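You operate a simulated robot arm through the tools that you are given. There is no shell and no other tool.

Carry out the task below with a simulated robot arm. There is one attempt and no reset: what you move stays moved.

JOB
Bag both camp chairs and pull the toggles tight.
Fine: blue chair right down into the blue bag, purple chair into the purple bag; each toggle after its chair is in.

Only the result counts: the job must be done as asked and must still hold three seconds after the hand-in. Knocking over, shifting, dropping, spilling or breaking anything else fails it.

ROBOT AND FRAMES
A 7-joint arm with a two-finger parallel gripper on a trunk, on a base that drives. Base frame: it is fixed to the floor where the robot stands at the start and does not move with it; the origin is under the middle of the robot, x ahead of it, y to its left, z up. Readings come in m, rad, newtons and seconds.
With the tool pointing down near the work surface it reaches from about 0.42 to 0.9 m from the robot's upright axis, wherever it stands. Its first joint turns from -0.297 to 2.199 rad. Places, roughly: blue camp chair [-1.75, 0.75, 0.25]; blue chair bag [-1.5, 1, 0.25]; purple camp chair [-1.25, 1, 0.25]; purple chair bag [-1.5, 1, 0.25]; toggle of the blue bag [-1.4, 1.1, 0.5]; toggle of the purple bag [-1.6, 1, 0.5]. Payload 1.57 kg.
Tool frame: the origin (TCP) lies between the finger pads and is the grasp point; the fingertips stand 0.03 m ahead of it; z points along the fingers, y is the line along which they close. Largest opening 0.08 m; finger width 0.017, thickness 0.012; the body of the gripper, 0.04 by 0.082 m, starts 0.08 m behind the TCP.
Orientation is told as [roll, pitch, yaw] about the base's x, y, z axes, in that order, counted from this pose: with the fingers straight down and closing along the base's y, the tool's x points along the base's -x, its y along +y and its z along -z.

CONTROLS
- The arm moves only by the tool servo_tool. Its argument "targets" is a list of rows, each an object of numbers (a shift or turn left out is 0, a gripper value left out holds the last): "x", "y", "z": the shift along the base's x, y, z in m; "rx", "ry", "rz": the turn, a rotation vector about the base's x, y, z in rad. In form: [{"x": .., "y": .., "z": .., "rx": .., "ry": .., "rz": ..}, ...]. A call has 1 to 20 rows; each row is the pose to reach, as a shift and turn from the pose commanded when the call began. "fingers" is the opening in per cent of the stroke, from 0 (shut) to 100 (fully open), set as the call begins (left out, the last holds). Rows are played at 5 a second. More than 0.05 m and 0.15 rad between two rows, or a gripper value outside its range, and nothing of the call is played. Where a pose cannot be reached the arm comes as near as it can. A force on the tool above 40 N (or 10 N above the force at the start of the call, whichever is more), or a blocked arm, ends the call early, and 0.2 s more pass. The fingers move at their own pace (about 0.045 m/s each) and stop on an object; they squeeze with about 30 N. The grip force told is the motor's: it shows also when the fingers shut on nothing. Time passes only in rows, and 0.2 s behind the last, so rows that repeat a pose let the fingers close. The reply holds the time, the measured pose of the TCP, the force on the tool along the base axes, the opening and the grip force, in the units named above and with some noise, with the torque about the TCP (base axes, N m) and any sound that the robot's microphone picked up.
- Cameras (640 x 400 px; columns grow to the right, rows downward): "scene" is now at [0.0166, -0.2239, 1.0447]; the picture's right is [0.04, -1.00, 0.00], its down [-0.37, -0.02, -0.93] and it looks along [0.93, 0.04, -0.37] (base axes); focal length 267 px, centre (320, 200). "wrist" rides on the gripper at [0.072, -0.007, -0.122] in the tool frame; the picture's right is [0.09, 1.00, 0.00], its down [-0.84, 0.08, -0.54] and it looks along [-0.54, 0.05, 0.84] (tool axes); focal length 238 px, centre (320, 200). There is no depth. A picture from a camera that has moved, and an enlarged one, comes with that camera's place and axes in the base frame and with its lens.
- get_image(camera): a new picture of that camera. No time passes.
- raise_lower(by): slides the trunk up (or, below 0, down) by that many m; the arm and the scene camera ride with it, the base frame stays. It gives what a move gives, with no picture.
- base_move(legs): drives the robot by 1 to 6 legs, each [ahead, left, turn to the left] in m, m and rad, along the robot's own axes; the way and the turn of a leg run together, so that a leg with both is an arc; at most 1.5 m and 3.142 rad a leg. The arm and the cameras ride along, it lands a little off, and it stops where it bumps. It gives what a move gives.
- turn_head(pan, tilt): turns the head with the scene camera to pan (to the left, within 1.902 rad either way) and tilt (down, from -0.506 to 1.204), counted from straight ahead of the robot. It gives what a move gives.
- close_up(camera, box): a new picture of the part [left, top, right, bottom] of that camera's present view, enlarged. No time passes.
- job_done(): hands the job in; it is judged then, once.

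Places have to be worked out from the pictures, the camera data and where the tool is seen. Open the gripper and draw the arm clear of the work before you hand the job in, unless the task says otherwise.

The tools are called after "Emit:" by a JSON object that holds its "op" and its "data". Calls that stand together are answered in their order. servo_tool: Moves the arm, as the interface text tells. Its arguments: {"type":"object","properties":{"targets":{"type":"array"},"fingers":{"type":"number"}},"required":["targets"]} The other tools are called the same way: raise_lower (by) slides the trunk up or down; base_move (legs) drives the base; turn_head (pan, tilt) turns the head that bears the scene camera; get_image (camera) takes a picture; close_up (camera, box) takes an enlarged picture of a part of a camera's view; job_done () hands the job in.

At the start:

```text
clock: 0.0
eef_pos: [0.7083, -0.0353, 0.8237]
tool_rot: [0.0, 0.001, -0.001]
contact_force: [-0.1, -0.1, 1.0]
torque: [-0.02, 0.02, 0.01]
opening: 0.0802
grasp_force: 0.0
trunk travel left (down, up): [-0.4, 0.39]
robot x, y, heading: [-0.0, 0.0004, -0.002]
head pan, tilt: [0.042, 0.384]
```

scene: 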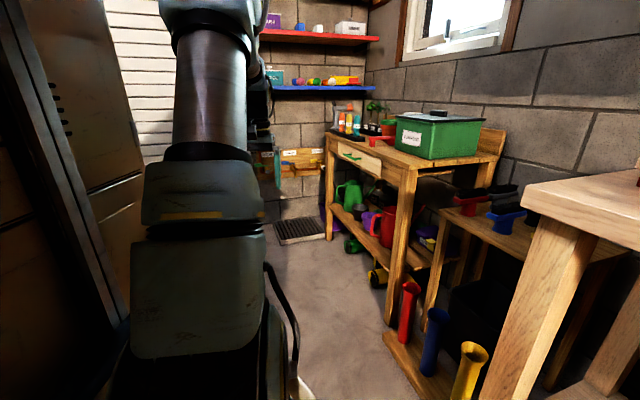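
wrist: 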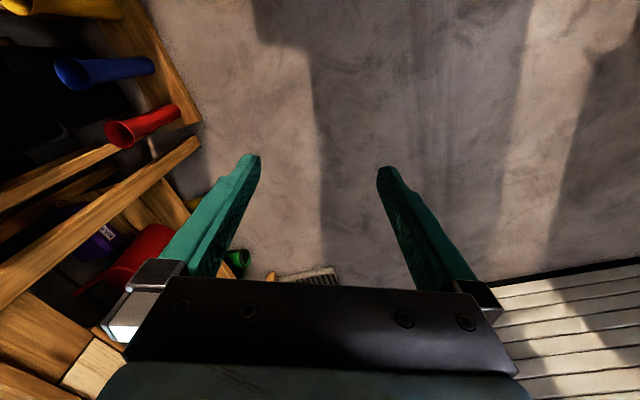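

The start pictures show the shed ahead, but the chairs and bags should be behind and to the left. I turn the head to the left to look for them.

Emit:
{"op": "turn_head", "data": {"pan": 1.9, "tilt": 0.4}}

Emit:
{"op": "get_image", "data": {"camera": "scene"}}

```text
clock: 1.8
eef_pos: [0.7091, -0.0357, 0.8236]
tool_rot: [0.0, 0.0, 0.0]
contact_force: [-0.1, 0.3, -0.5]
torque: [-0.03, 0.01, 0.0]
opening: 0.08
grasp_force: 0.0
trunk travel left (down, up): [-0.4, 0.39]
robot x, y, heading: [0.0015, -0.0014, 0.001]
head pan, tilt: [1.901, 0.4]
```

```text
taken
camera scene: at [-0.1061, -0.1401, 1.0432], right [0.95, 0.32, 0.0], down [0.13, -0.37, -0.92], along [-0.3, 0.87, -0.39], focal length 267 px, centre (320, 200)
```

scene: 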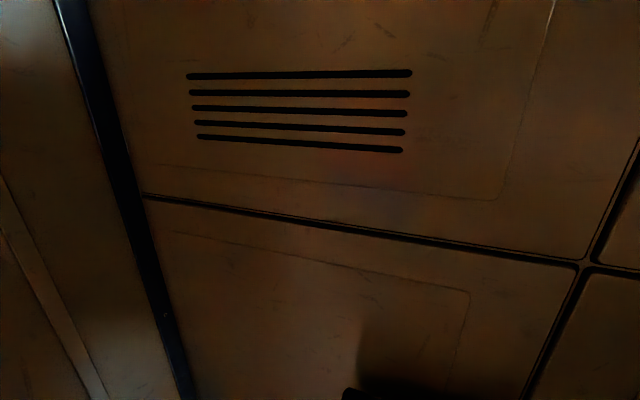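

A locker stands close on the robot's left and blocks the view. I look the other way and with the head level, to learn what free floor there is.

Emit:
{"op": "turn_head", "data": {"pan": -1.9, "tilt": 0.4}}

Emit:
{"op": "get_image", "data": {"camera": "scene"}}

Emit:
{"op": "turn_head", "data": {"pan": -1.0, "tilt": 0.6}}

Emit:
{"op": "get_image", "data": {"camera": "scene"}}

Emit:
{"op": "turn_head", "data": {"pan": 0.9, "tilt": 0.6}}

Emit:
{"op": "get_image", "data": {"camera": "scene"}}

```text
clock: 5.0
eef_pos: [0.7094, -0.0348, 0.8235]
tool_rot: [0.0, 0.0, 0.0]
contact_force: [-1.1, 0.3, -0.4]
torque: [-0.03, -0.01, 0.01]
opening: 0.0798
grasp_force: 0.0
trunk travel left (down, up): [-0.4, 0.39]
robot x, y, heading: [0.0007, 0.0036, -0.005]
head pan, tilt: [-1.901, 0.4]
```

```text
taken
camera scene: at [-0.1061, -0.3155, 1.0432], right [-0.95, 0.32, 0.0], down [0.13, 0.37, -0.92], along [-0.3, -0.87, -0.39], focal length 267 px, centre (320, 200)
```

scene: 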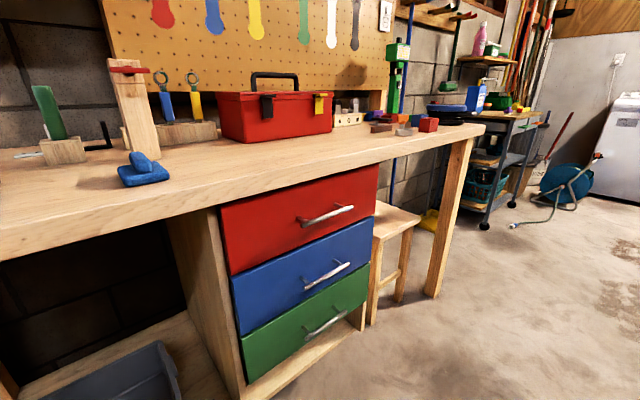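

```text
clock: 6.2
eef_pos: [0.7073, -0.036, 0.8237]
tool_rot: [0.001, 0.0, 0.0]
contact_force: [-0.3, 0.5, 0.5]
torque: [-0.02, 0.01, -0.04]
opening: 0.0802
grasp_force: 0.0
trunk travel left (down, up): [-0.4, 0.39]
robot x, y, heading: [0.002, -0.0003, 0.004]
head pan, tilt: [-1.0, 0.6]
```

```text
taken
camera scene: at [-0.0285, -0.3022, 1.025], right [-0.84, -0.54, 0.0], down [-0.3, 0.48, -0.83], along [0.45, -0.69, -0.56], focal length 267 px, centre (320, 200)
```

scene: 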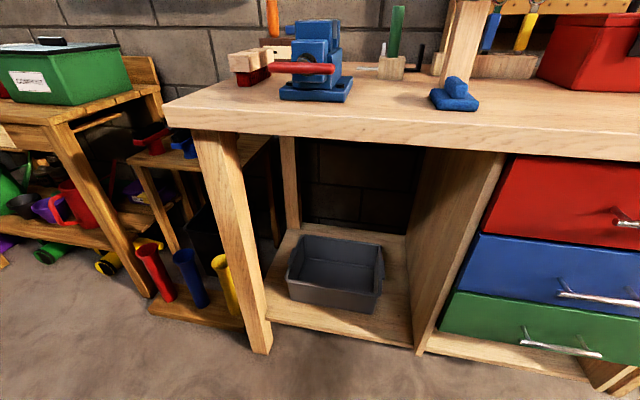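

```text
clock: 8.0
eef_pos: [0.7077, -0.0348, 0.8235]
tool_rot: [0.002, 0.0, -0.001]
contact_force: [-0.2, 0.8, 0.1]
torque: [0.0, -0.03, -0.01]
opening: 0.0802
grasp_force: 0.1
trunk travel left (down, up): [-0.4, 0.39]
robot x, y, heading: [0.0009, -0.0011, -0.004]
head pan, tilt: [0.901, 0.6]
```

```text
taken
camera scene: at [-0.0212, -0.1585, 1.025], right [0.78, -0.62, 0.0], down [-0.35, -0.44, -0.83], along [0.51, 0.65, -0.56], focal length 267 px, centre (320, 200)
```

scene: 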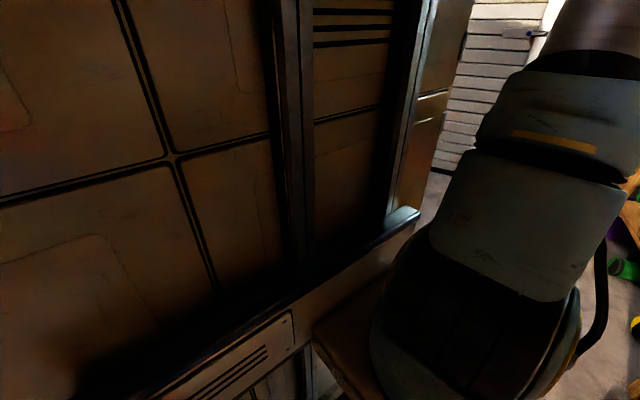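

The dark panels are the robot's own trunk, since the head sits on its right side, so the left is hidden from it. I draw the arm in and swing it left a little, so that the wrist camera, which looks outward, can survey that side.

Emit:
{"op": "servo_tool", "data": {"targets": [{"x": -0.05}, {"x": -0.1}, {"x": -0.15}, {"x": -0.2}, {"x": -0.198, "y": 0.046, "rz": 0.09}, {"x": -0.202, "y": 0.092, "rz": 0.18}, {"x": -0.21, "y": 0.138, "rz": 0.27}, {"x": -0.222, "y": 0.182, "rz": 0.36}, {"x": -0.238, "y": 0.224, "rz": 0.45}]}}

Emit:
{"op": "get_image", "data": {"camera": "wrist"}}

```text
clock: 10.2
eef_pos: [0.5235, 0.1292, 0.8182]
tool_rot: [0.004, -0.001, 0.284]
contact_force: [0.0, 0.6, -0.5]
torque: [-0.02, -0.01, 0.01]
opening: 0.0801
grasp_force: 0.1
trunk travel left (down, up): [-0.4, 0.39]
robot x, y, heading: [-0.0004, 0.0031, 0.002]
head pan, tilt: [0.901, 0.6]
stopped in row 9: the arm was blocked; the commanded pose is now the measured one
```

```text
taken
camera wrist: at [0.4558, 0.1022, 0.9403], right [-0.37, 0.93, 0.0], down [0.78, 0.31, 0.54], along [0.5, 0.2, -0.84], focal length 238 px, centre (320, 200)
```

wrist: 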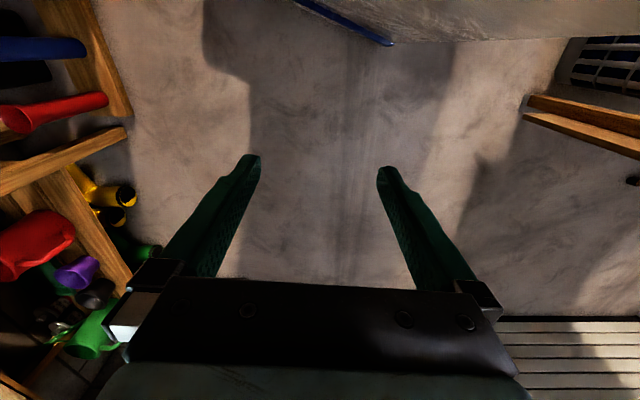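

The arm stopped partway with no force on the tool, so maybe the elbow or a limit is in the way. I look from the head at the arm.

Emit:
{"op": "get_image", "data": {"camera": "scene"}}

Emit:
{"op": "turn_head", "data": {"pan": 0.4, "tilt": 0.2}}

Emit:
{"op": "get_image", "data": {"camera": "scene"}}

```text
taken
camera scene: at [-0.0187, -0.1662, 1.0235], right [0.78, -0.62, -0.01], down [-0.35, -0.44, -0.83], along [0.51, 0.65, -0.56], focal length 267 px, centre (320, 200)
```

scene: 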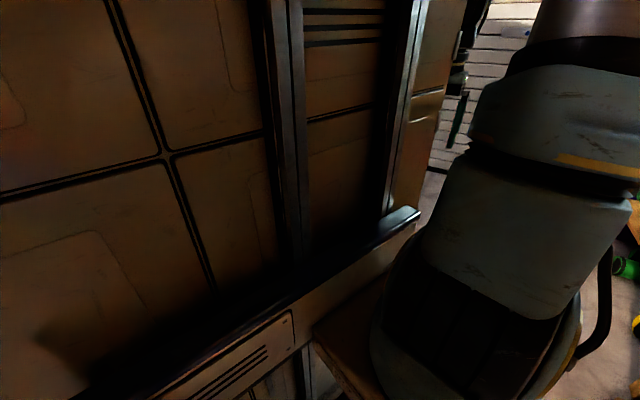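

```text
clock: 11.2
eef_pos: [0.5209, 0.1291, 0.8169]
tool_rot: [0.0, 0.004, 0.283]
contact_force: [-0.2, -0.2, -0.5]
torque: [0.02, -0.01, 0.01]
opening: 0.0798
grasp_force: 0.0
trunk travel left (down, up): [-0.4, 0.39]
robot x, y, heading: [-0.0007, -0.0018, 0.003]
head pan, tilt: [0.4, 0.201]
```

```text
taken
camera scene: at [0.013, -0.199, 1.0602], right [0.39, -0.92, -0.01], down [-0.19, -0.07, -0.98], along [0.9, 0.38, -0.2], focal length 267 px, centre (320, 200)
```

scene: 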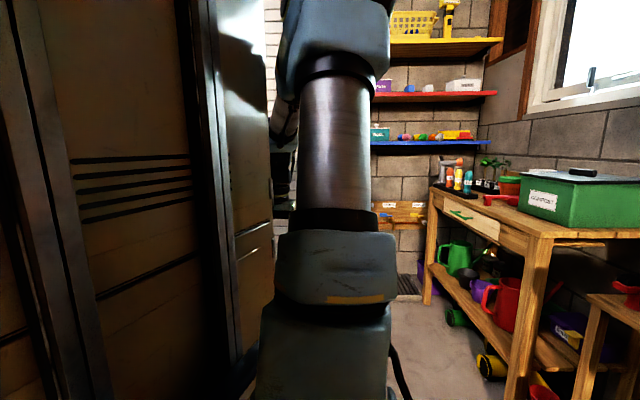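

The forearm lies between the arm column and the trunk, so the retracted pose jams. I push the tool out again and swing with a longer reach.

Emit:
{"op": "servo_tool", "data": {"targets": [{"x": 0.047, "y": 0.012}, {"x": 0.094, "y": 0.024}, {"x": 0.141, "y": 0.036}, {"x": 0.17, "y": 0.045}, {"x": 0.155, "y": 0.09, "rz": 0.06}, {"x": 0.138, "y": 0.134, "rz": 0.12}, {"x": 0.118, "y": 0.176, "rz": 0.18}, {"x": 0.096, "y": 0.218, "rz": 0.24}, {"x": 0.072, "y": 0.258, "rz": 0.31}]}}

Emit:
{"op": "get_image", "data": {"camera": "wrist"}}

```text
clock: 13.2
eef_pos: [0.6304, 0.3189, 0.8446]
tool_rot: [-0.007, 0.002, 0.626]
contact_force: [1.0, 0.2, -1.6]
torque: [-0.04, 0.05, 0.02]
opening: 0.0802
grasp_force: 0.0
out of reach, approached as far as the arm can: row 8, 9
trunk travel left (down, up): [-0.4, 0.39]
robot x, y, heading: [-0.0004, -0.002, -0.0]
head pan, tilt: [0.4, 0.201]
```

```text
taken
camera wrist: at [0.5765, 0.272, 0.9671], right [-0.66, 0.75, -0.01], down [0.63, 0.56, 0.54], along [0.41, 0.35, -0.84], focal length 238 px, centre (320, 200)
```

wrist: 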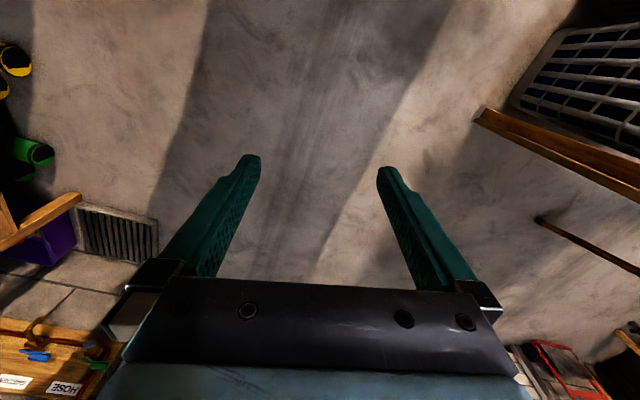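

The left side has a low pallet with a wire crate at about [0.35, 0.83] and clear floor before it. Turning right is the visible, clear way (bench front at about y = -1.0), so I turn the base right by 1 rad and look over its shoulder.

Emit:
{"op": "base_move", "data": {"legs": [[0, 0, -1.0]]}}

Emit:
{"op": "turn_head", "data": {"pan": -1.9, "tilt": 0.35}}

Emit:
{"op": "get_image", "data": {"camera": "scene"}}

Emit:
{"op": "get_image", "data": {"camera": "wrist"}}

```text
clock: 16.1
eef_pos: [0.6037, -0.3688, 0.8462]
tool_rot: [-0.005, 0.003, -0.391]
contact_force: [-0.1, 0.6, 0.6]
torque: [0.03, 0.0, 0.01]
opening: 0.0803
grasp_force: 0.0
trunk travel left (down, up): [-0.4, 0.39]
robot x, y, heading: [0.0024, -0.0016, -1.016]
head pan, tilt: [0.4, 0.201]
```

```text
clock: 18.3
eef_pos: [0.6042, -0.3676, 0.8456]
tool_rot: [-0.006, 0.001, -0.39]
contact_force: [0.4, -0.2, 0.6]
torque: [0.02, -0.01, -0.01]
opening: 0.0802
grasp_force: 0.0
trunk travel left (down, up): [-0.4, 0.39]
robot x, y, heading: [0.0015, -0.0025, -1.014]
head pan, tilt: [-1.901, 0.351]
```

```text
taken
camera scene: at [-0.3244, -0.0725, 1.0478], right [-0.23, 0.97, 0.0], down [0.33, 0.08, -0.94], along [-0.91, -0.21, -0.34], focal length 267 px, centre (320, 200)
```

scene: 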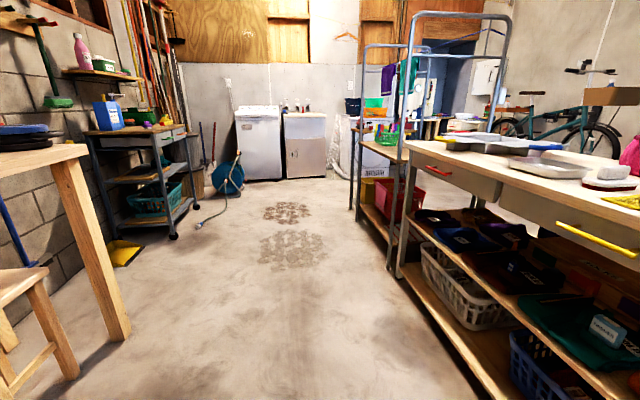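

```text
taken
camera wrist: at [0.5354, -0.346, 0.9675], right [0.29, 0.96, -0.01], down [0.81, -0.24, 0.54], along [0.52, -0.16, -0.84], focal length 238 px, centre (320, 200)
```

wrist: 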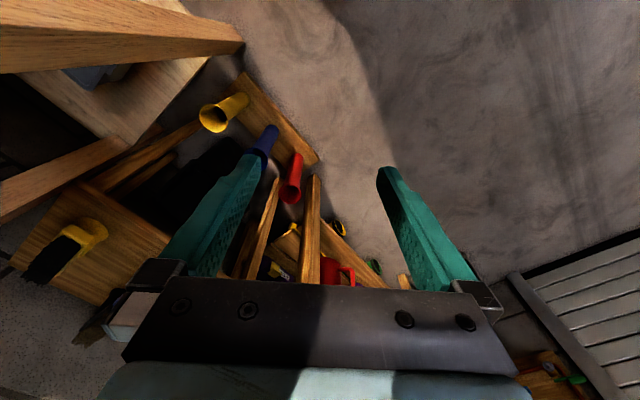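

The garage opens up: a long storage bench runs behind on the left. I turn the base further right to see the part around [-1.5, 1].

Emit:
{"op": "base_move", "data": {"legs": [[0, 0, -0.9]]}}

Emit:
{"op": "get_image", "data": {"camera": "scene"}}

Emit:
{"op": "get_image", "data": {"camera": "wrist"}}

```text
clock: 19.8
eef_pos: [0.4769, -0.517, 0.8468]
tool_rot: [0.017, -0.009, -0.664]
contact_force: [21.9, 15.8, -1.5]
torque: [-0.79, 1.09, 0.41]
opening: 0.0568
grasp_force: 0.1
trunk travel left (down, up): [-0.4, 0.39]
robot x, y, heading: [0.0043, 0.0005, -1.316]
head pan, tilt: [-1.901, 0.351]
stopped in leg 1: the force on the tool passed its limit at 71 N (the readings are from after the stop); the commanded pose is now the measured one
```

```text
taken
camera scene: at [-0.3303, 0.0307, 1.048], right [0.08, 1.0, 0.0], down [0.34, -0.03, -0.94], along [-0.94, 0.07, -0.34], focal length 267 px, centre (320, 200)
```

scene: 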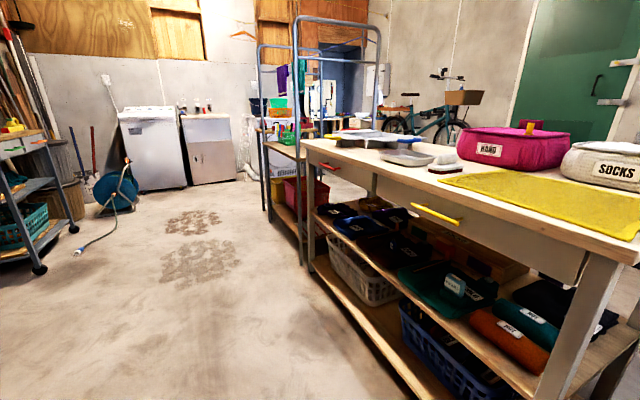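

```text
taken
camera wrist: at [0.4144, -0.4782, 0.9682], right [0.54, 0.84, 0.02], down [0.7, -0.46, 0.55], along [0.47, -0.29, -0.84], focal length 238 px, centre (320, 200)
```

wrist: 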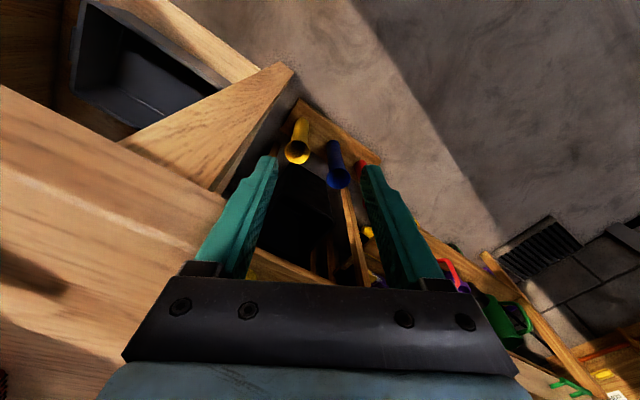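

The left finger touched the bench edge: the room stands skewed to my frame, so the bench is nearer than I judged. I turn back to free the tool before doing anything else.

Emit:
{"op": "base_move", "data": {"legs": [[0, 0, 0.25]]}}

Emit:
{"op": "get_image", "data": {"camera": "wrist"}}

```text
clock: 21.0
eef_pos: [0.587, -0.3867, 0.8467]
tool_rot: [0.011, -0.008, -0.422]
contact_force: [-0.2, -0.4, -0.4]
torque: [0.03, 0.05, 0.03]
opening: 0.0799
grasp_force: 0.0
trunk travel left (down, up): [-0.4, 0.39]
robot x, y, heading: [0.0024, 0.0023, -1.066]
head pan, tilt: [-1.901, 0.351]
```

```text
taken
camera wrist: at [0.5183, -0.3651, 0.968], right [0.32, 0.95, 0.01], down [0.79, -0.28, 0.55], along [0.52, -0.17, -0.84], focal length 238 px, centre (320, 200)
```

wrist: 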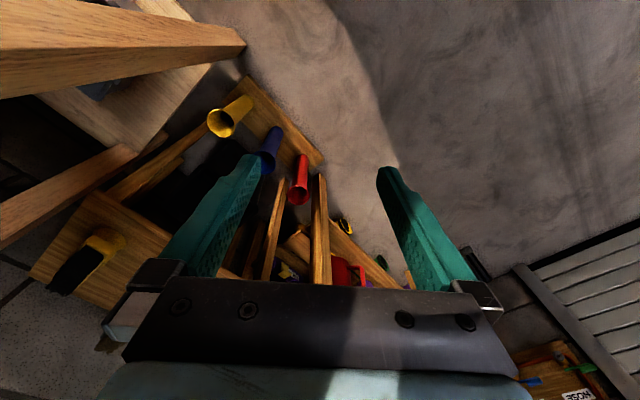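

The tool is free again with no force. I raise the trunk fully so the arm clears the bench tops while turning, and look again.

Emit:
{"op": "raise_lower", "data": {"by": 0.38}}

Emit:
{"op": "turn_head", "data": {"pan": -1.9, "tilt": 0.5}}

Emit:
{"op": "get_image", "data": {"camera": "scene"}}

Emit:
{"op": "turn_head", "data": {"pan": -0.6, "tilt": 0.5}}

Emit:
{"op": "get_image", "data": {"camera": "scene"}}

```text
clock: 24.7
eef_pos: [0.5889, -0.3867, 1.2277]
tool_rot: [0.011, -0.006, -0.422]
contact_force: [-0.4, -0.2, -0.2]
torque: [0.0, 0.01, 0.04]
opening: 0.08
grasp_force: 0.0
trunk travel left (down, up): [-0.78, 0.01]
robot x, y, heading: [0.0001, -0.0003, -1.068]
head pan, tilt: [-1.901, 0.351]
```

```text
clock: 25.4
eef_pos: [0.5867, -0.3871, 1.2266]
tool_rot: [0.013, -0.007, -0.42]
contact_force: [0.9, 0.4, 0.3]
torque: [0.01, 0.0, 0.03]
opening: 0.0802
grasp_force: 0.0
trunk travel left (down, up): [-0.78, 0.01]
robot x, y, heading: [0.0017, 0.0008, -1.069]
head pan, tilt: [-1.901, 0.499]
```

```text
taken
camera scene: at [-0.3257, -0.0532, 1.4142], right [-0.17, 0.99, 0.0], down [0.47, 0.08, -0.88], along [-0.87, -0.15, -0.48], focal length 267 px, centre (320, 200)
```

scene: 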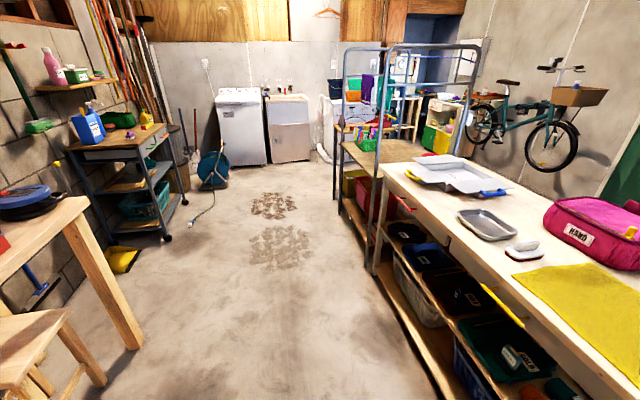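

```text
clock: 26.9
eef_pos: [0.5877, -0.387, 1.2267]
tool_rot: [0.012, -0.007, -0.424]
contact_force: [-0.2, -0.5, 0.7]
torque: [-0.03, -0.01, -0.02]
opening: 0.0801
grasp_force: 0.1
trunk travel left (down, up): [-0.78, 0.01]
robot x, y, heading: [0.006, 0.0051, -1.069]
head pan, tilt: [-0.6, 0.499]
```

```text
taken
camera scene: at [-0.2451, -0.1282, 1.4141], right [-0.99, 0.1, 0.0], down [0.05, 0.48, -0.88], along [-0.09, -0.87, -0.48], focal length 267 px, centre (320, 200)
```

scene: 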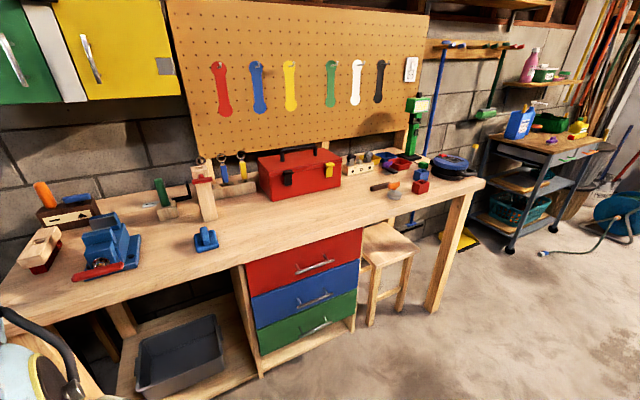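

From up here the bench with its tools lies well below the raised gripper. I turn right in two legs toward the aisle.

Emit:
{"op": "base_move", "data": {"legs": [[0, 0, -0.6], [0, 0, -0.6]]}}

Emit:
{"op": "turn_head", "data": {"pan": -1.6, "tilt": 0.5}}

Emit:
{"op": "get_image", "data": {"camera": "scene"}}

Emit:
{"op": "get_image", "data": {"camera": "wrist"}}

```text
clock: 30.6
eef_pos: [-0.1481, -0.6879, 1.226]
tool_rot: [0.012, -0.006, -1.624]
contact_force: [-0.1, 0.2, -0.5]
torque: [-0.01, 0.01, 0.01]
opening: 0.0801
grasp_force: 0.0
trunk travel left (down, up): [-0.78, 0.01]
robot x, y, heading: [-0.0017, 0.0006, -2.269]
head pan, tilt: [-0.6, 0.499]
```

```text
clock: 31.8
eef_pos: [-0.1486, -0.6882, 1.227]
tool_rot: [0.012, -0.006, -1.623]
contact_force: [0.4, 0.1, -0.1]
torque: [0.02, -0.01, 0.0]
opening: 0.0799
grasp_force: 0.1
trunk travel left (down, up): [-0.78, 0.01]
robot x, y, heading: [0.0008, 0.001, -2.268]
head pan, tilt: [-1.6, 0.499]
```

```text
taken
camera scene: at [-0.1882, 0.2724, 1.4141], right [0.67, 0.75, 0.0], down [0.36, -0.32, -0.88], along [-0.66, 0.58, -0.48], focal length 267 px, centre (320, 200)
```

scene: 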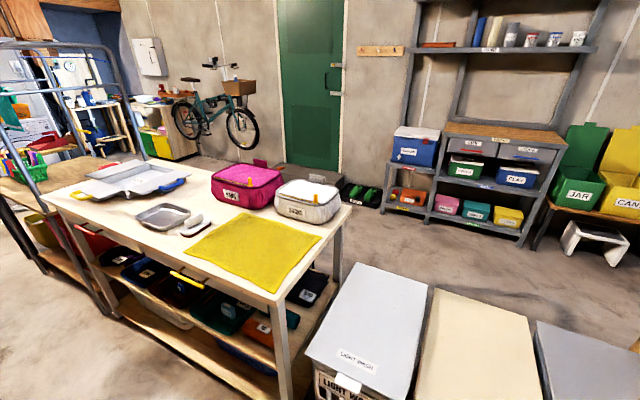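

```text
taken
camera wrist: at [-0.1523, -0.6149, 1.348], right [1.0, 0.04, 0.01], down [0.03, -0.84, 0.55], along [0.03, -0.55, -0.84], focal length 238 px, centre (320, 200)
```

wrist: 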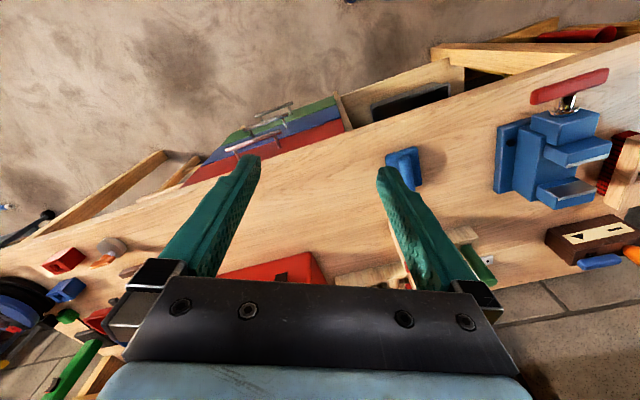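

The storage table spans roughly from [-0.70, 0.56] to [-2.1, 0.04] along its front and its back edge is about 0.6 m further; the bags and chairs must stand on the floor behind it. I pan the head to find a way around.

Emit:
{"op": "turn_head", "data": {"pan": -1.9, "tilt": 0.75}}

Emit:
{"op": "get_image", "data": {"camera": "scene"}}

Emit:
{"op": "turn_head", "data": {"pan": -0.9, "tilt": 0.4}}

Emit:
{"op": "get_image", "data": {"camera": "scene"}}

```text
clock: 32.6
eef_pos: [-0.1486, -0.6871, 1.2261]
tool_rot: [0.011, -0.008, -1.623]
contact_force: [0.5, -0.4, -0.8]
torque: [-0.01, 0.05, 0.0]
opening: 0.0801
grasp_force: 0.2
trunk travel left (down, up): [-0.78, 0.01]
robot x, y, heading: [0.0014, 0.0026, -2.269]
head pan, tilt: [-1.901, 0.75]
```

```text
taken
camera scene: at [-0.1631, 0.2828, 1.3922], right [0.86, 0.52, 0.0], down [0.35, -0.58, -0.73], along [-0.38, 0.63, -0.68], focal length 267 px, centre (320, 200)
```

scene: 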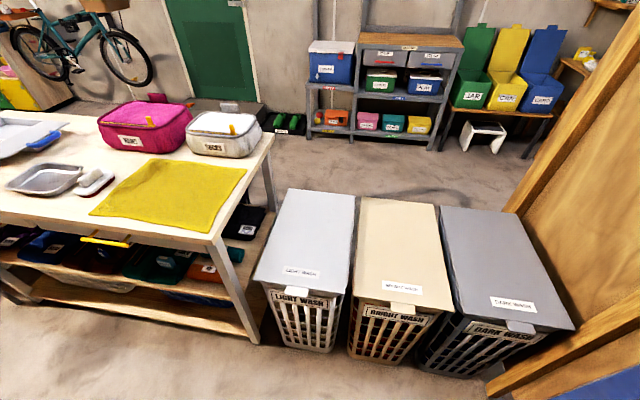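

```text
clock: 33.9
eef_pos: [-0.1477, -0.6882, 1.2274]
tool_rot: [0.012, -0.006, -1.622]
contact_force: [-0.5, 0.3, 0.9]
torque: [-0.02, 0.0, 0.01]
opening: 0.08
grasp_force: 0.2
trunk travel left (down, up): [-0.78, 0.01]
robot x, y, heading: [-0.0007, -0.0019, -2.273]
head pan, tilt: [-0.901, 0.4]
```

```text
taken
camera scene: at [-0.2129, 0.2146, 1.4232], right [0.03, 1.0, 0.0], down [0.39, -0.01, -0.92], along [-0.92, 0.03, -0.39], focal length 267 px, centre (320, 200)
```

scene: 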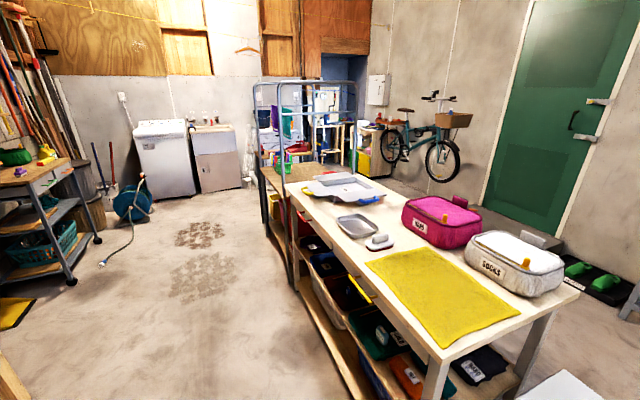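

A row of hampers and a wooden partition close the near end, so the way leads down the aisle, past the rack's far end and back behind the table. The base can move sideways, so I turn to face square to the bench (heading about -1.16) and then look along the aisle.

Emit:
{"op": "base_move", "data": {"legs": [[0, 0, 0.55], [0, 0, 0.56]]}}

Emit:
{"op": "turn_head", "data": {"pan": -1.6, "tilt": 0.45}}

Emit:
{"op": "get_image", "data": {"camera": "scene"}}

```text
clock: 37.4
eef_pos: [0.5525, -0.4366, 1.2269]
tool_rot: [0.012, -0.008, -0.51]
contact_force: [1.2, 0.4, -0.5]
torque: [0.03, 0.0, 0.03]
opening: 0.08
grasp_force: 0.1
trunk travel left (down, up): [-0.78, 0.01]
robot x, y, heading: [-0.0025, -0.0012, -1.157]
head pan, tilt: [-0.901, 0.4]
```

```text
clock: 38.5
eef_pos: [0.5522, -0.4359, 1.227]
tool_rot: [0.013, -0.007, -0.51]
contact_force: [-0.1, -0.6, 0.9]
torque: [0.03, -0.01, 0.01]
opening: 0.08
grasp_force: 0.0
trunk travel left (down, up): [-0.78, 0.01]
robot x, y, heading: [-0.0011, -0.0, -1.155]
head pan, tilt: [-1.6, 0.45]
```

```text
taken
camera scene: at [-0.3238, -0.0511, 1.4186], right [-0.38, 0.93, 0.0], down [0.4, 0.16, -0.9], along [-0.83, -0.34, -0.44], focal length 267 px, centre (320, 200)
```

scene: 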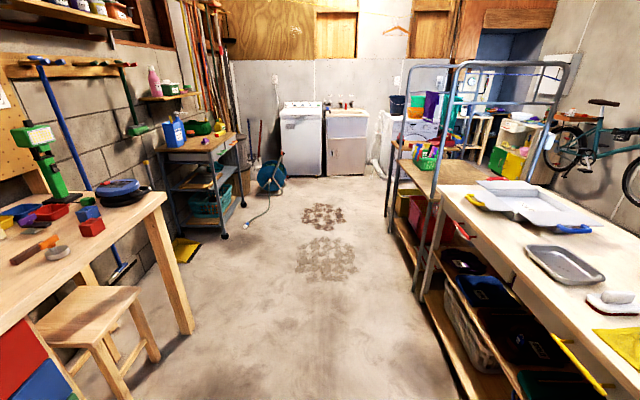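

The aisle is clear down to the washing machine, with a hose end near its left side. I back off a touch and drive sideways to the right along the aisle.

Emit:
{"op": "base_move", "data": {"legs": [[-0.1, 0, 0], [0, -1.4, 0]]}}

Emit:
{"op": "get_image", "data": {"camera": "scene"}}

```text
clock: 46.2
eef_pos: [-0.7341, -0.9124, 1.2268]
tool_rot: [0.012, -0.009, -0.466]
contact_force: [0.1, 0.3, 0.6]
torque: [0.0, -0.02, -0.01]
opening: 0.0802
grasp_force: 0.1
trunk travel left (down, up): [-0.78, 0.01]
robot x, y, heading: [-1.3025, -0.4978, -1.11]
head pan, tilt: [-1.6, 0.45]
```

```text
taken
camera scene: at [-1.6263, -0.565, 1.4186], right [-0.42, 0.91, 0.0], down [0.4, 0.18, -0.9], along [-0.82, -0.37, -0.44], focal length 267 px, centre (320, 200)
```

scene: 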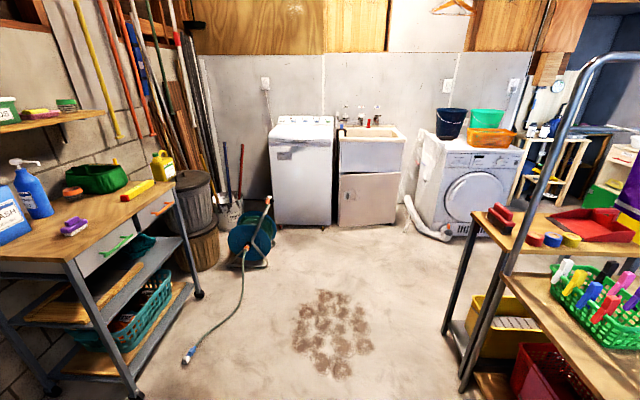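

The gap between the rack's end and the front-loading washer's pipe looks about 1 m wide, so I check the robot's own footprint by looking straight down at it.

Emit:
{"op": "turn_head", "data": {"pan": -1.57, "tilt": 1.2}}

Emit:
{"op": "get_image", "data": {"camera": "scene"}}

Emit:
{"op": "turn_head", "data": {"pan": -0.2, "tilt": 1.2}}

Emit:
{"op": "get_image", "data": {"camera": "scene"}}

```text
clock: 47.3
eef_pos: [-0.7349, -0.9112, 1.2257]
tool_rot: [0.011, -0.008, -0.466]
contact_force: [0.4, -1.2, 0.0]
torque: [0.01, 0.01, 0.0]
opening: 0.08
grasp_force: 0.0
trunk travel left (down, up): [-0.78, 0.01]
robot x, y, heading: [-1.3079, -0.4989, -1.112]
head pan, tilt: [-1.571, 1.201]
```

```text
taken
camera scene: at [-1.5929, -0.5516, 1.3605], right [-0.44, 0.9, 0.0], down [0.84, 0.41, -0.36], along [-0.33, -0.16, -0.93], focal length 267 px, centre (320, 200)
```

scene: 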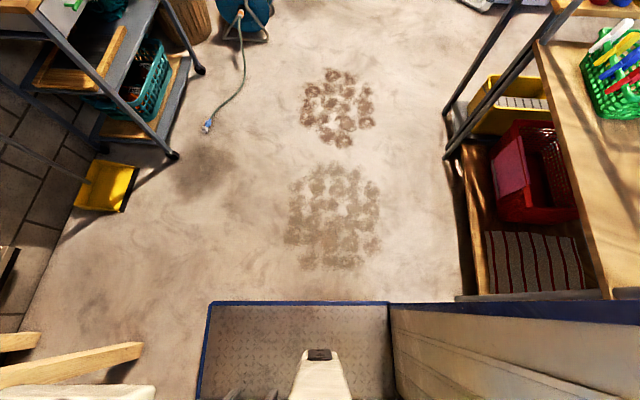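

```text
clock: 48.8
eef_pos: [-0.7348, -0.9103, 1.2275]
tool_rot: [0.013, -0.006, -0.466]
contact_force: [-0.2, -0.8, -0.2]
torque: [-0.03, -0.03, 0.0]
opening: 0.0803
grasp_force: 0.1
trunk travel left (down, up): [-0.78, 0.01]
robot x, y, heading: [-1.3063, -0.5011, -1.108]
head pan, tilt: [-0.201, 1.201]
```

```text
taken
camera scene: at [-1.5285, -0.581, 1.3604], right [-0.97, -0.25, 0.0], down [-0.24, 0.9, -0.36], along [0.09, -0.35, -0.93], focal length 267 px, centre (320, 200)
```

scene: 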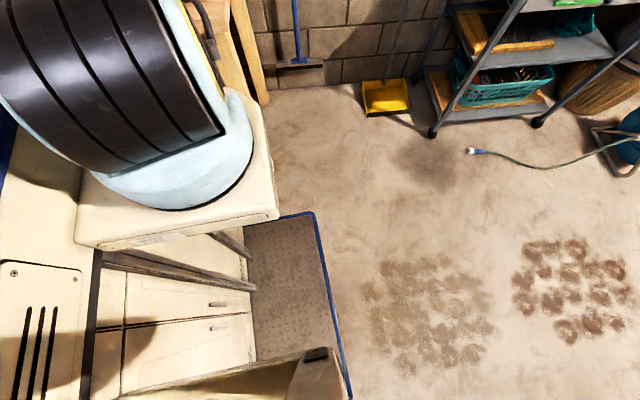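

The platform's right side is about 0.3 m from the axis and the front about 0.38 m. I look further back along the robot's side to measure the rear.

Emit:
{"op": "turn_head", "data": {"pan": -1.9, "tilt": 1.1}}

Emit:
{"op": "get_image", "data": {"camera": "scene"}}

Emit:
{"op": "turn_head", "data": {"pan": -1.9, "tilt": 0.6}}

Emit:
{"op": "get_image", "data": {"camera": "scene"}}

```text
clock: 50.5
eef_pos: [-0.7342, -0.9118, 1.2275]
tool_rot: [0.012, -0.007, -0.466]
contact_force: [0.3, 0.0, -0.3]
torque: [0.02, 0.02, 0.0]
opening: 0.0798
grasp_force: 0.2
trunk travel left (down, up): [-0.78, 0.01]
robot x, y, heading: [-1.3029, -0.5016, -1.114]
head pan, tilt: [-1.901, 1.1]
```

```text
taken
camera scene: at [-1.6053, -0.535, 1.3664], right [-0.13, 0.99, 0.0], down [0.88, 0.11, -0.45], along [-0.45, -0.06, -0.89], focal length 267 px, centre (320, 200)
```

scene: 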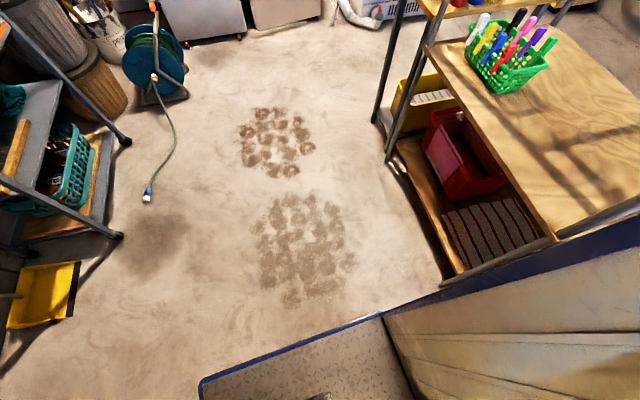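

```text
clock: 51.4
eef_pos: [-0.7335, -0.9105, 1.2265]
tool_rot: [0.012, -0.009, -0.467]
contact_force: [-0.1, 0.2, 0.3]
torque: [0.02, -0.03, -0.03]
opening: 0.0801
grasp_force: 0.1
trunk travel left (down, up): [-0.78, 0.01]
robot x, y, heading: [-1.3045, -0.5006, -1.112]
head pan, tilt: [-1.901, 0.6]
```

```text
taken
camera scene: at [-1.6303, -0.5382, 1.405], right [-0.13, 0.99, 0.0], down [0.56, 0.07, -0.82], along [-0.82, -0.11, -0.57], focal length 267 px, centre (320, 200)
```

scene: 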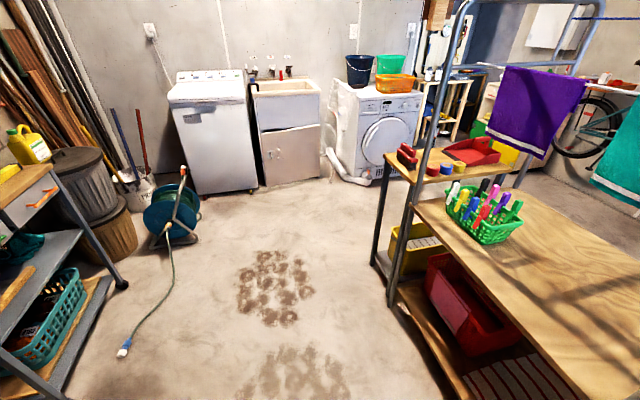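

The base seems about 0.6 m wide and 0.8 m long, so facing this way it fits the gap. I straighten the arm to the robot's front and draw it in for the passage.

Emit:
{"op": "servo_tool", "data": {"targets": [{"x": -0.03, "y": -0.0388, "rz": -0.092}, {"x": -0.0629, "y": -0.0755, "rz": -0.184}, {"x": -0.0982, "y": -0.1099, "rz": -0.276}, {"x": -0.1357, "y": -0.1416, "rz": -0.368}, {"x": -0.1754, "y": -0.1707, "rz": -0.46}, {"x": -0.217, "y": -0.1969, "rz": -0.552}, {"x": -0.2592, "y": -0.2195, "rz": -0.645}, {"x": -0.277, "y": -0.1836, "rz": -0.645}, {"x": -0.2947, "y": -0.1477, "rz": -0.645}, {"x": -0.3124, "y": -0.1118, "rz": -0.645}, {"x": -0.33, "y": -0.076, "rz": -0.645}]}}

Emit:
{"op": "get_image", "data": {"camera": "wrist"}}

```text
clock: 53.8
eef_pos: [-1.0646, -0.9859, 1.2276]
tool_rot: [0.012, -0.005, -1.109]
contact_force: [0.5, -0.7, -0.3]
torque: [0.05, 0.02, 0.0]
opening: 0.0802
grasp_force: 0.1
trunk travel left (down, up): [-0.78, 0.01]
robot x, y, heading: [-1.3044, -0.4958, -1.111]
head pan, tilt: [-1.901, 0.6]
```

```text
taken
camera wrist: at [-1.1037, -0.9251, 1.3494], right [0.85, 0.52, 0.01], down [0.43, -0.72, 0.55], along [0.3, -0.46, -0.84], focal length 238 px, centre (320, 200)
```

wrist: 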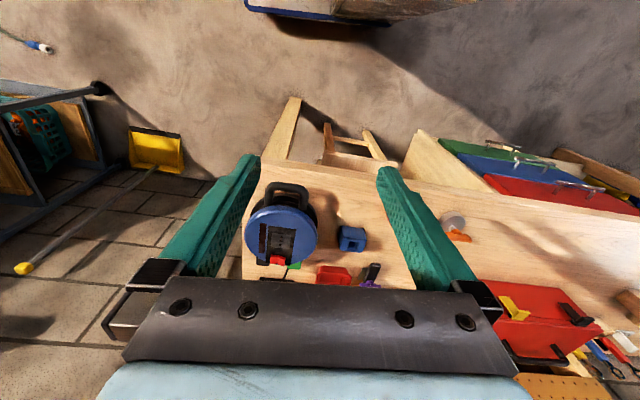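

The arm is in and clear. I drive on to the right along the aisle in two legs, slightly correcting the heading, toward the gap past the rack.

Emit:
{"op": "base_move", "data": {"legs": [[0, 0, -0.05], [-0.02, -1.0, 0]]}}

Emit:
{"op": "get_image", "data": {"camera": "scene"}}

```text
clock: 59.4
eef_pos: [-2.0164, -1.367, 1.2277]
tool_rot: [0.013, -0.007, -1.181]
contact_force: [0.2, 0.5, 0.2]
torque: [-0.04, -0.01, 0.02]
opening: 0.08
grasp_force: 0.1
trunk travel left (down, up): [-0.78, 0.01]
robot x, y, heading: [-2.2201, -0.8629, -1.182]
head pan, tilt: [-1.901, 0.6]
```

```text
taken
camera scene: at [-2.5511, -0.8808, 1.405], right [-0.06, 1.0, 0.0], down [0.56, 0.03, -0.83], along [-0.82, -0.05, -0.56], focal length 267 px, centre (320, 200)
```

scene: 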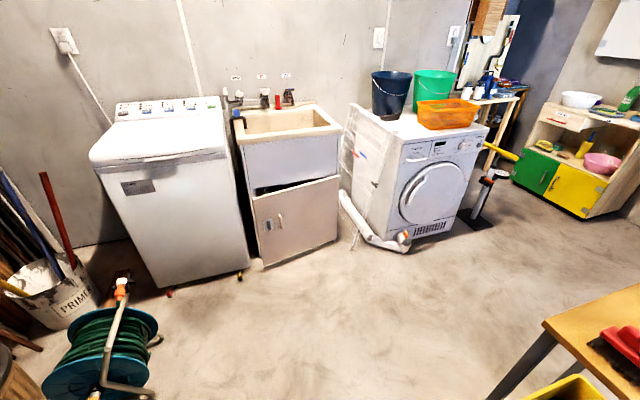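

The gap past the rack to the dryer is clearly open. I go another metre to the right so that the base is centred in it at about u = -3.37.

Emit:
{"op": "base_move", "data": {"legs": [[0.02, -0.97, 0.02]]}}

Emit:
{"op": "turn_head", "data": {"pan": -1.9, "tilt": 0.7}}

Emit:
{"op": "get_image", "data": {"camera": "scene"}}

```text
clock: 63.1
eef_pos: [-2.6838, -1.6578, 1.2277]
tool_rot: [0.015, -0.006, -1.177]
contact_force: [0.4, 0.0, -0.8]
torque: [-0.02, 0.01, -0.03]
opening: 0.0799
grasp_force: 0.1
trunk travel left (down, up): [-0.78, 0.01]
robot x, y, heading: [-2.8917, -1.1542, -1.174]
head pan, tilt: [-1.901, 0.6]
stopped in leg 1: the robot was blocked; the commanded pose is now the measured one
```

```text
clock: 63.8
eef_pos: [-2.6825, -1.6567, 1.2276]
tool_rot: [0.012, -0.007, -1.177]
contact_force: [0.4, 0.7, 0.0]
torque: [0.0, 0.04, 0.05]
opening: 0.0799
grasp_force: 0.0
trunk travel left (down, up): [-0.78, 0.01]
robot x, y, heading: [-2.8893, -1.1515, -1.178]
head pan, tilt: [-1.901, 0.7]
```

```text
taken
camera scene: at [-3.2155, -1.173, 1.3964], right [-0.06, 1.0, 0.0], down [0.64, 0.04, -0.77], along [-0.76, -0.05, -0.64], focal length 267 px, centre (320, 200)
```

scene: 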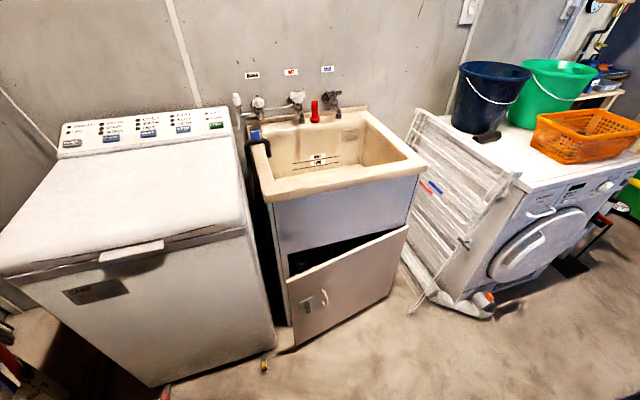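

The base stopped about 0.25 m short though the washer still seems 0.6 m off. I look down around the base to see what it touches.

Emit:
{"op": "turn_head", "data": {"pan": -1.57, "tilt": 1.2}}

Emit:
{"op": "get_image", "data": {"camera": "scene"}}

Emit:
{"op": "turn_head", "data": {"pan": -0.5, "tilt": 0.9}}

Emit:
{"op": "get_image", "data": {"camera": "scene"}}

Emit:
{"op": "get_image", "data": {"camera": "wrist"}}

```text
clock: 64.7
eef_pos: [-2.6839, -1.6573, 1.2277]
tool_rot: [0.012, -0.006, -1.175]
contact_force: [0.2, 0.1, 0.4]
torque: [0.0, 0.01, 0.03]
opening: 0.08
grasp_force: 0.0
trunk travel left (down, up): [-0.78, 0.01]
robot x, y, heading: [-2.8905, -1.157, -1.184]
head pan, tilt: [-1.571, 1.201]
```

```text
taken
camera scene: at [-3.1824, -1.189, 1.3605], right [-0.38, 0.92, 0.0], down [0.86, 0.36, -0.36], along [-0.34, -0.14, -0.93], focal length 267 px, centre (320, 200)
```

scene: 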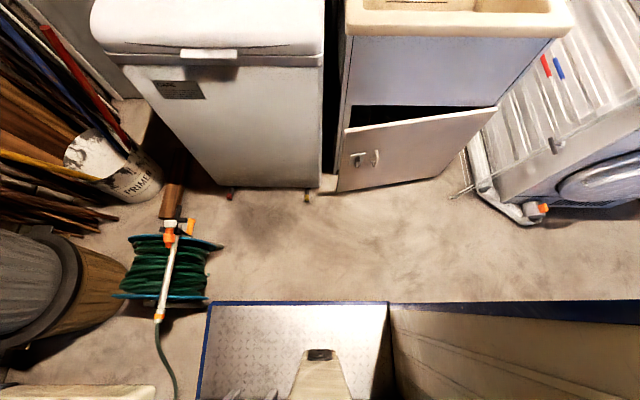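

```text
clock: 66.0
eef_pos: [-2.6836, -1.6579, 1.2276]
tool_rot: [0.012, -0.008, -1.177]
contact_force: [0.6, -0.6, 1.6]
torque: [0.0, -0.01, -0.01]
opening: 0.0801
grasp_force: 0.0
trunk travel left (down, up): [-0.78, 0.01]
robot x, y, heading: [-2.8927, -1.1566, -1.182]
head pan, tilt: [-0.499, 0.901]
```

```text
taken
camera scene: at [-3.1387, -1.2426, 1.3802], right [-0.99, 0.11, 0.0], down [0.08, 0.78, -0.62], along [-0.07, -0.62, -0.78], focal length 267 px, centre (320, 200)
```

scene: 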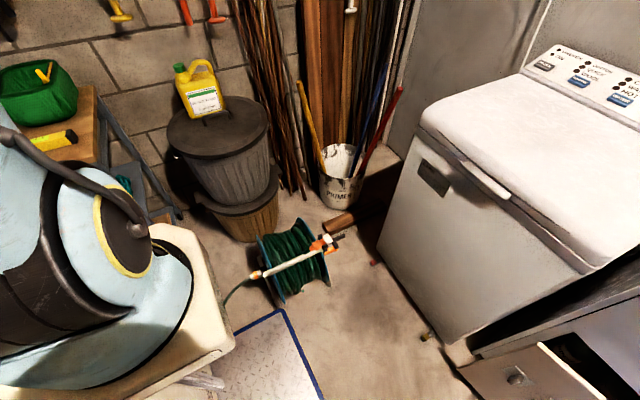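

```text
taken
camera wrist: at [-2.7185, -1.5938, 1.3497], right [0.88, 0.47, 0.01], down [0.39, -0.74, 0.55], along [0.27, -0.48, -0.84], focal length 238 px, centre (320, 200)
```

wrist: 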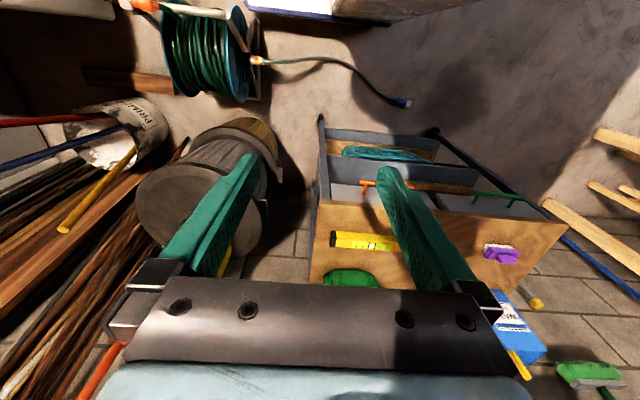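

The front right corner stands against the hose reel. I move a little left and back to come free of it, then right again behind it.

Emit:
{"op": "base_move", "data": {"legs": [[0, 0.02, 0], [-0.17, 0, 0], [0, -0.28, 0.02]]}}

Emit:
{"op": "turn_head", "data": {"pan": -1.57, "tilt": 1.1}}

Emit:
{"op": "get_image", "data": {"camera": "scene"}}

Emit:
{"op": "turn_head", "data": {"pan": -1.9, "tilt": 0.8}}

Emit:
{"op": "get_image", "data": {"camera": "scene"}}

```text
clock: 69.4
eef_pos: [-2.9709, -1.5889, 1.2284]
tool_rot: [0.013, -0.006, -1.152]
contact_force: [0.1, -0.7, 0.5]
torque: [0.04, 0.03, 0.0]
opening: 0.0802
grasp_force: 0.0
trunk travel left (down, up): [-0.78, 0.01]
robot x, y, heading: [-3.1929, -1.0916, -1.149]
head pan, tilt: [-0.499, 0.901]
```

```text
clock: 70.7
eef_pos: [-2.9722, -1.5892, 1.2276]
tool_rot: [0.012, -0.006, -1.151]
contact_force: [-0.4, 0.2, 0.0]
torque: [-0.03, 0.04, -0.05]
opening: 0.0799
grasp_force: 0.0
trunk travel left (down, up): [-0.78, 0.01]
robot x, y, heading: [-3.1924, -1.0922, -1.152]
head pan, tilt: [-1.571, 1.1]
```

```text
taken
camera scene: at [-3.4887, -1.1361, 1.3664], right [-0.41, 0.91, 0.0], down [0.81, 0.36, -0.45], along [-0.42, -0.18, -0.89], focal length 267 px, centre (320, 200)
```

scene: 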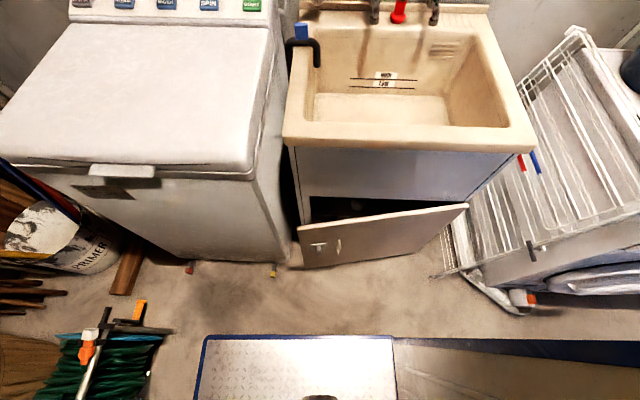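

```text
clock: 71.5
eef_pos: [-2.9722, -1.5892, 1.2284]
tool_rot: [0.011, -0.007, -1.152]
contact_force: [0.4, -0.1, 0.3]
torque: [0.03, -0.01, 0.02]
opening: 0.0794
grasp_force: 0.1
trunk travel left (down, up): [-0.78, 0.01]
robot x, y, heading: [-3.1924, -1.0933, -1.155]
head pan, tilt: [-1.901, 0.799]
```

```text
taken
camera scene: at [-3.5113, -1.1176, 1.3881], right [-0.09, 1.0, 0.0], down [0.71, 0.06, -0.7], along [-0.69, -0.06, -0.72], focal length 267 px, centre (320, 200)
```

scene: 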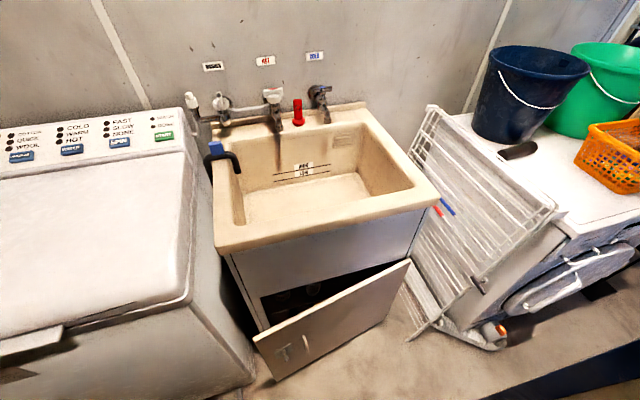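

The reel is clear and upright as before, and the pipe stays outside the base's side line. I drive backward through the gap in short legs.

Emit:
{"op": "base_move", "data": {"legs": [[-0.7, 0.02, 0]]}}

Emit:
{"op": "turn_head", "data": {"pan": -1.9, "tilt": 0.5}}

Emit:
{"op": "get_image", "data": {"camera": "scene"}}

```text
clock: 75.4
eef_pos: [-3.2387, -0.9391, 1.2274]
tool_rot: [0.012, -0.007, -1.164]
contact_force: [-0.1, -0.4, 0.1]
torque: [0.0, 0.0, 0.0]
opening: 0.0798
grasp_force: 0.0
trunk travel left (down, up): [-0.78, 0.01]
robot x, y, heading: [-3.4567, -0.4375, -1.166]
head pan, tilt: [-1.901, 0.799]
```

```text
clock: 76.2
eef_pos: [-3.24, -0.9386, 1.2278]
tool_rot: [0.014, -0.006, -1.166]
contact_force: [0.7, -0.9, 0.1]
torque: [-0.02, -0.01, -0.03]
opening: 0.08
grasp_force: 0.1
trunk travel left (down, up): [-0.78, 0.01]
robot x, y, heading: [-3.4546, -0.441, -1.168]
head pan, tilt: [-1.901, 0.499]
```

```text
taken
camera scene: at [-3.7838, -0.4613, 1.414], right [-0.08, 1.0, 0.0], down [0.48, 0.04, -0.88], along [-0.88, -0.07, -0.48], focal length 267 px, centre (320, 200)
```

scene: 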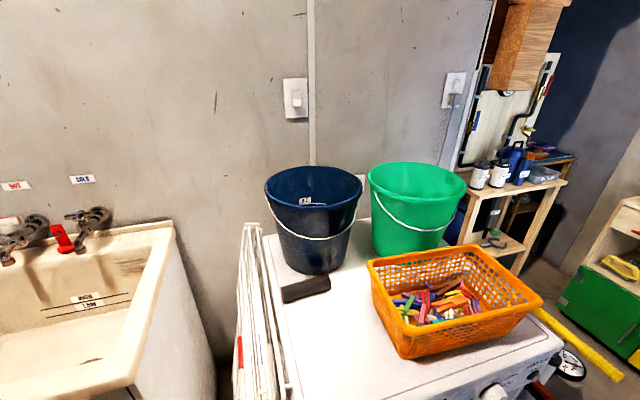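

The dryer side is passed with clearance; a yellow handle sticks out at about u = -3.8 beyond it. I continue backward, drifting slightly left to keep off it.

Emit:
{"op": "base_move", "data": {"legs": [[-0.6, 0.03, 0]]}}

Emit:
{"op": "get_image", "data": {"camera": "scene"}}

Emit:
{"op": "get_image", "data": {"camera": "wrist"}}

```text
clock: 79.6
eef_pos: [-3.449, -0.3665, 1.2282]
tool_rot: [0.012, -0.007, -1.156]
contact_force: [-0.1, -0.4, 0.1]
torque: [0.0, -0.01, 0.01]
opening: 0.0799
grasp_force: 0.1
trunk travel left (down, up): [-0.78, 0.01]
robot x, y, heading: [-3.6653, 0.129, -1.161]
head pan, tilt: [-1.901, 0.499]
```

```text
taken
camera scene: at [-3.9963, 0.1071, 1.4141], right [-0.08, 1.0, 0.0], down [0.48, 0.04, -0.88], along [-0.88, -0.07, -0.48], focal length 267 px, centre (320, 200)
```

scene: 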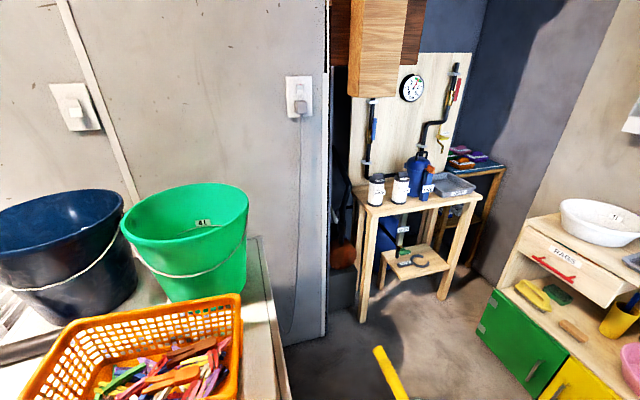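

```text
taken
camera wrist: at [-3.4858, -0.3041, 1.3496], right [0.88, 0.48, 0.01], down [0.4, -0.73, 0.55], along [0.27, -0.47, -0.84], focal length 238 px, centre (320, 200)
```

wrist: 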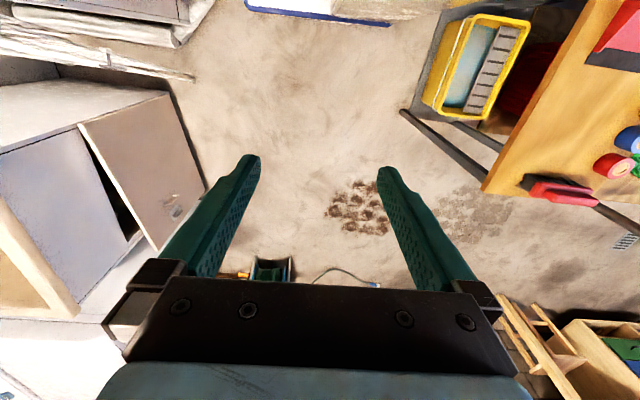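

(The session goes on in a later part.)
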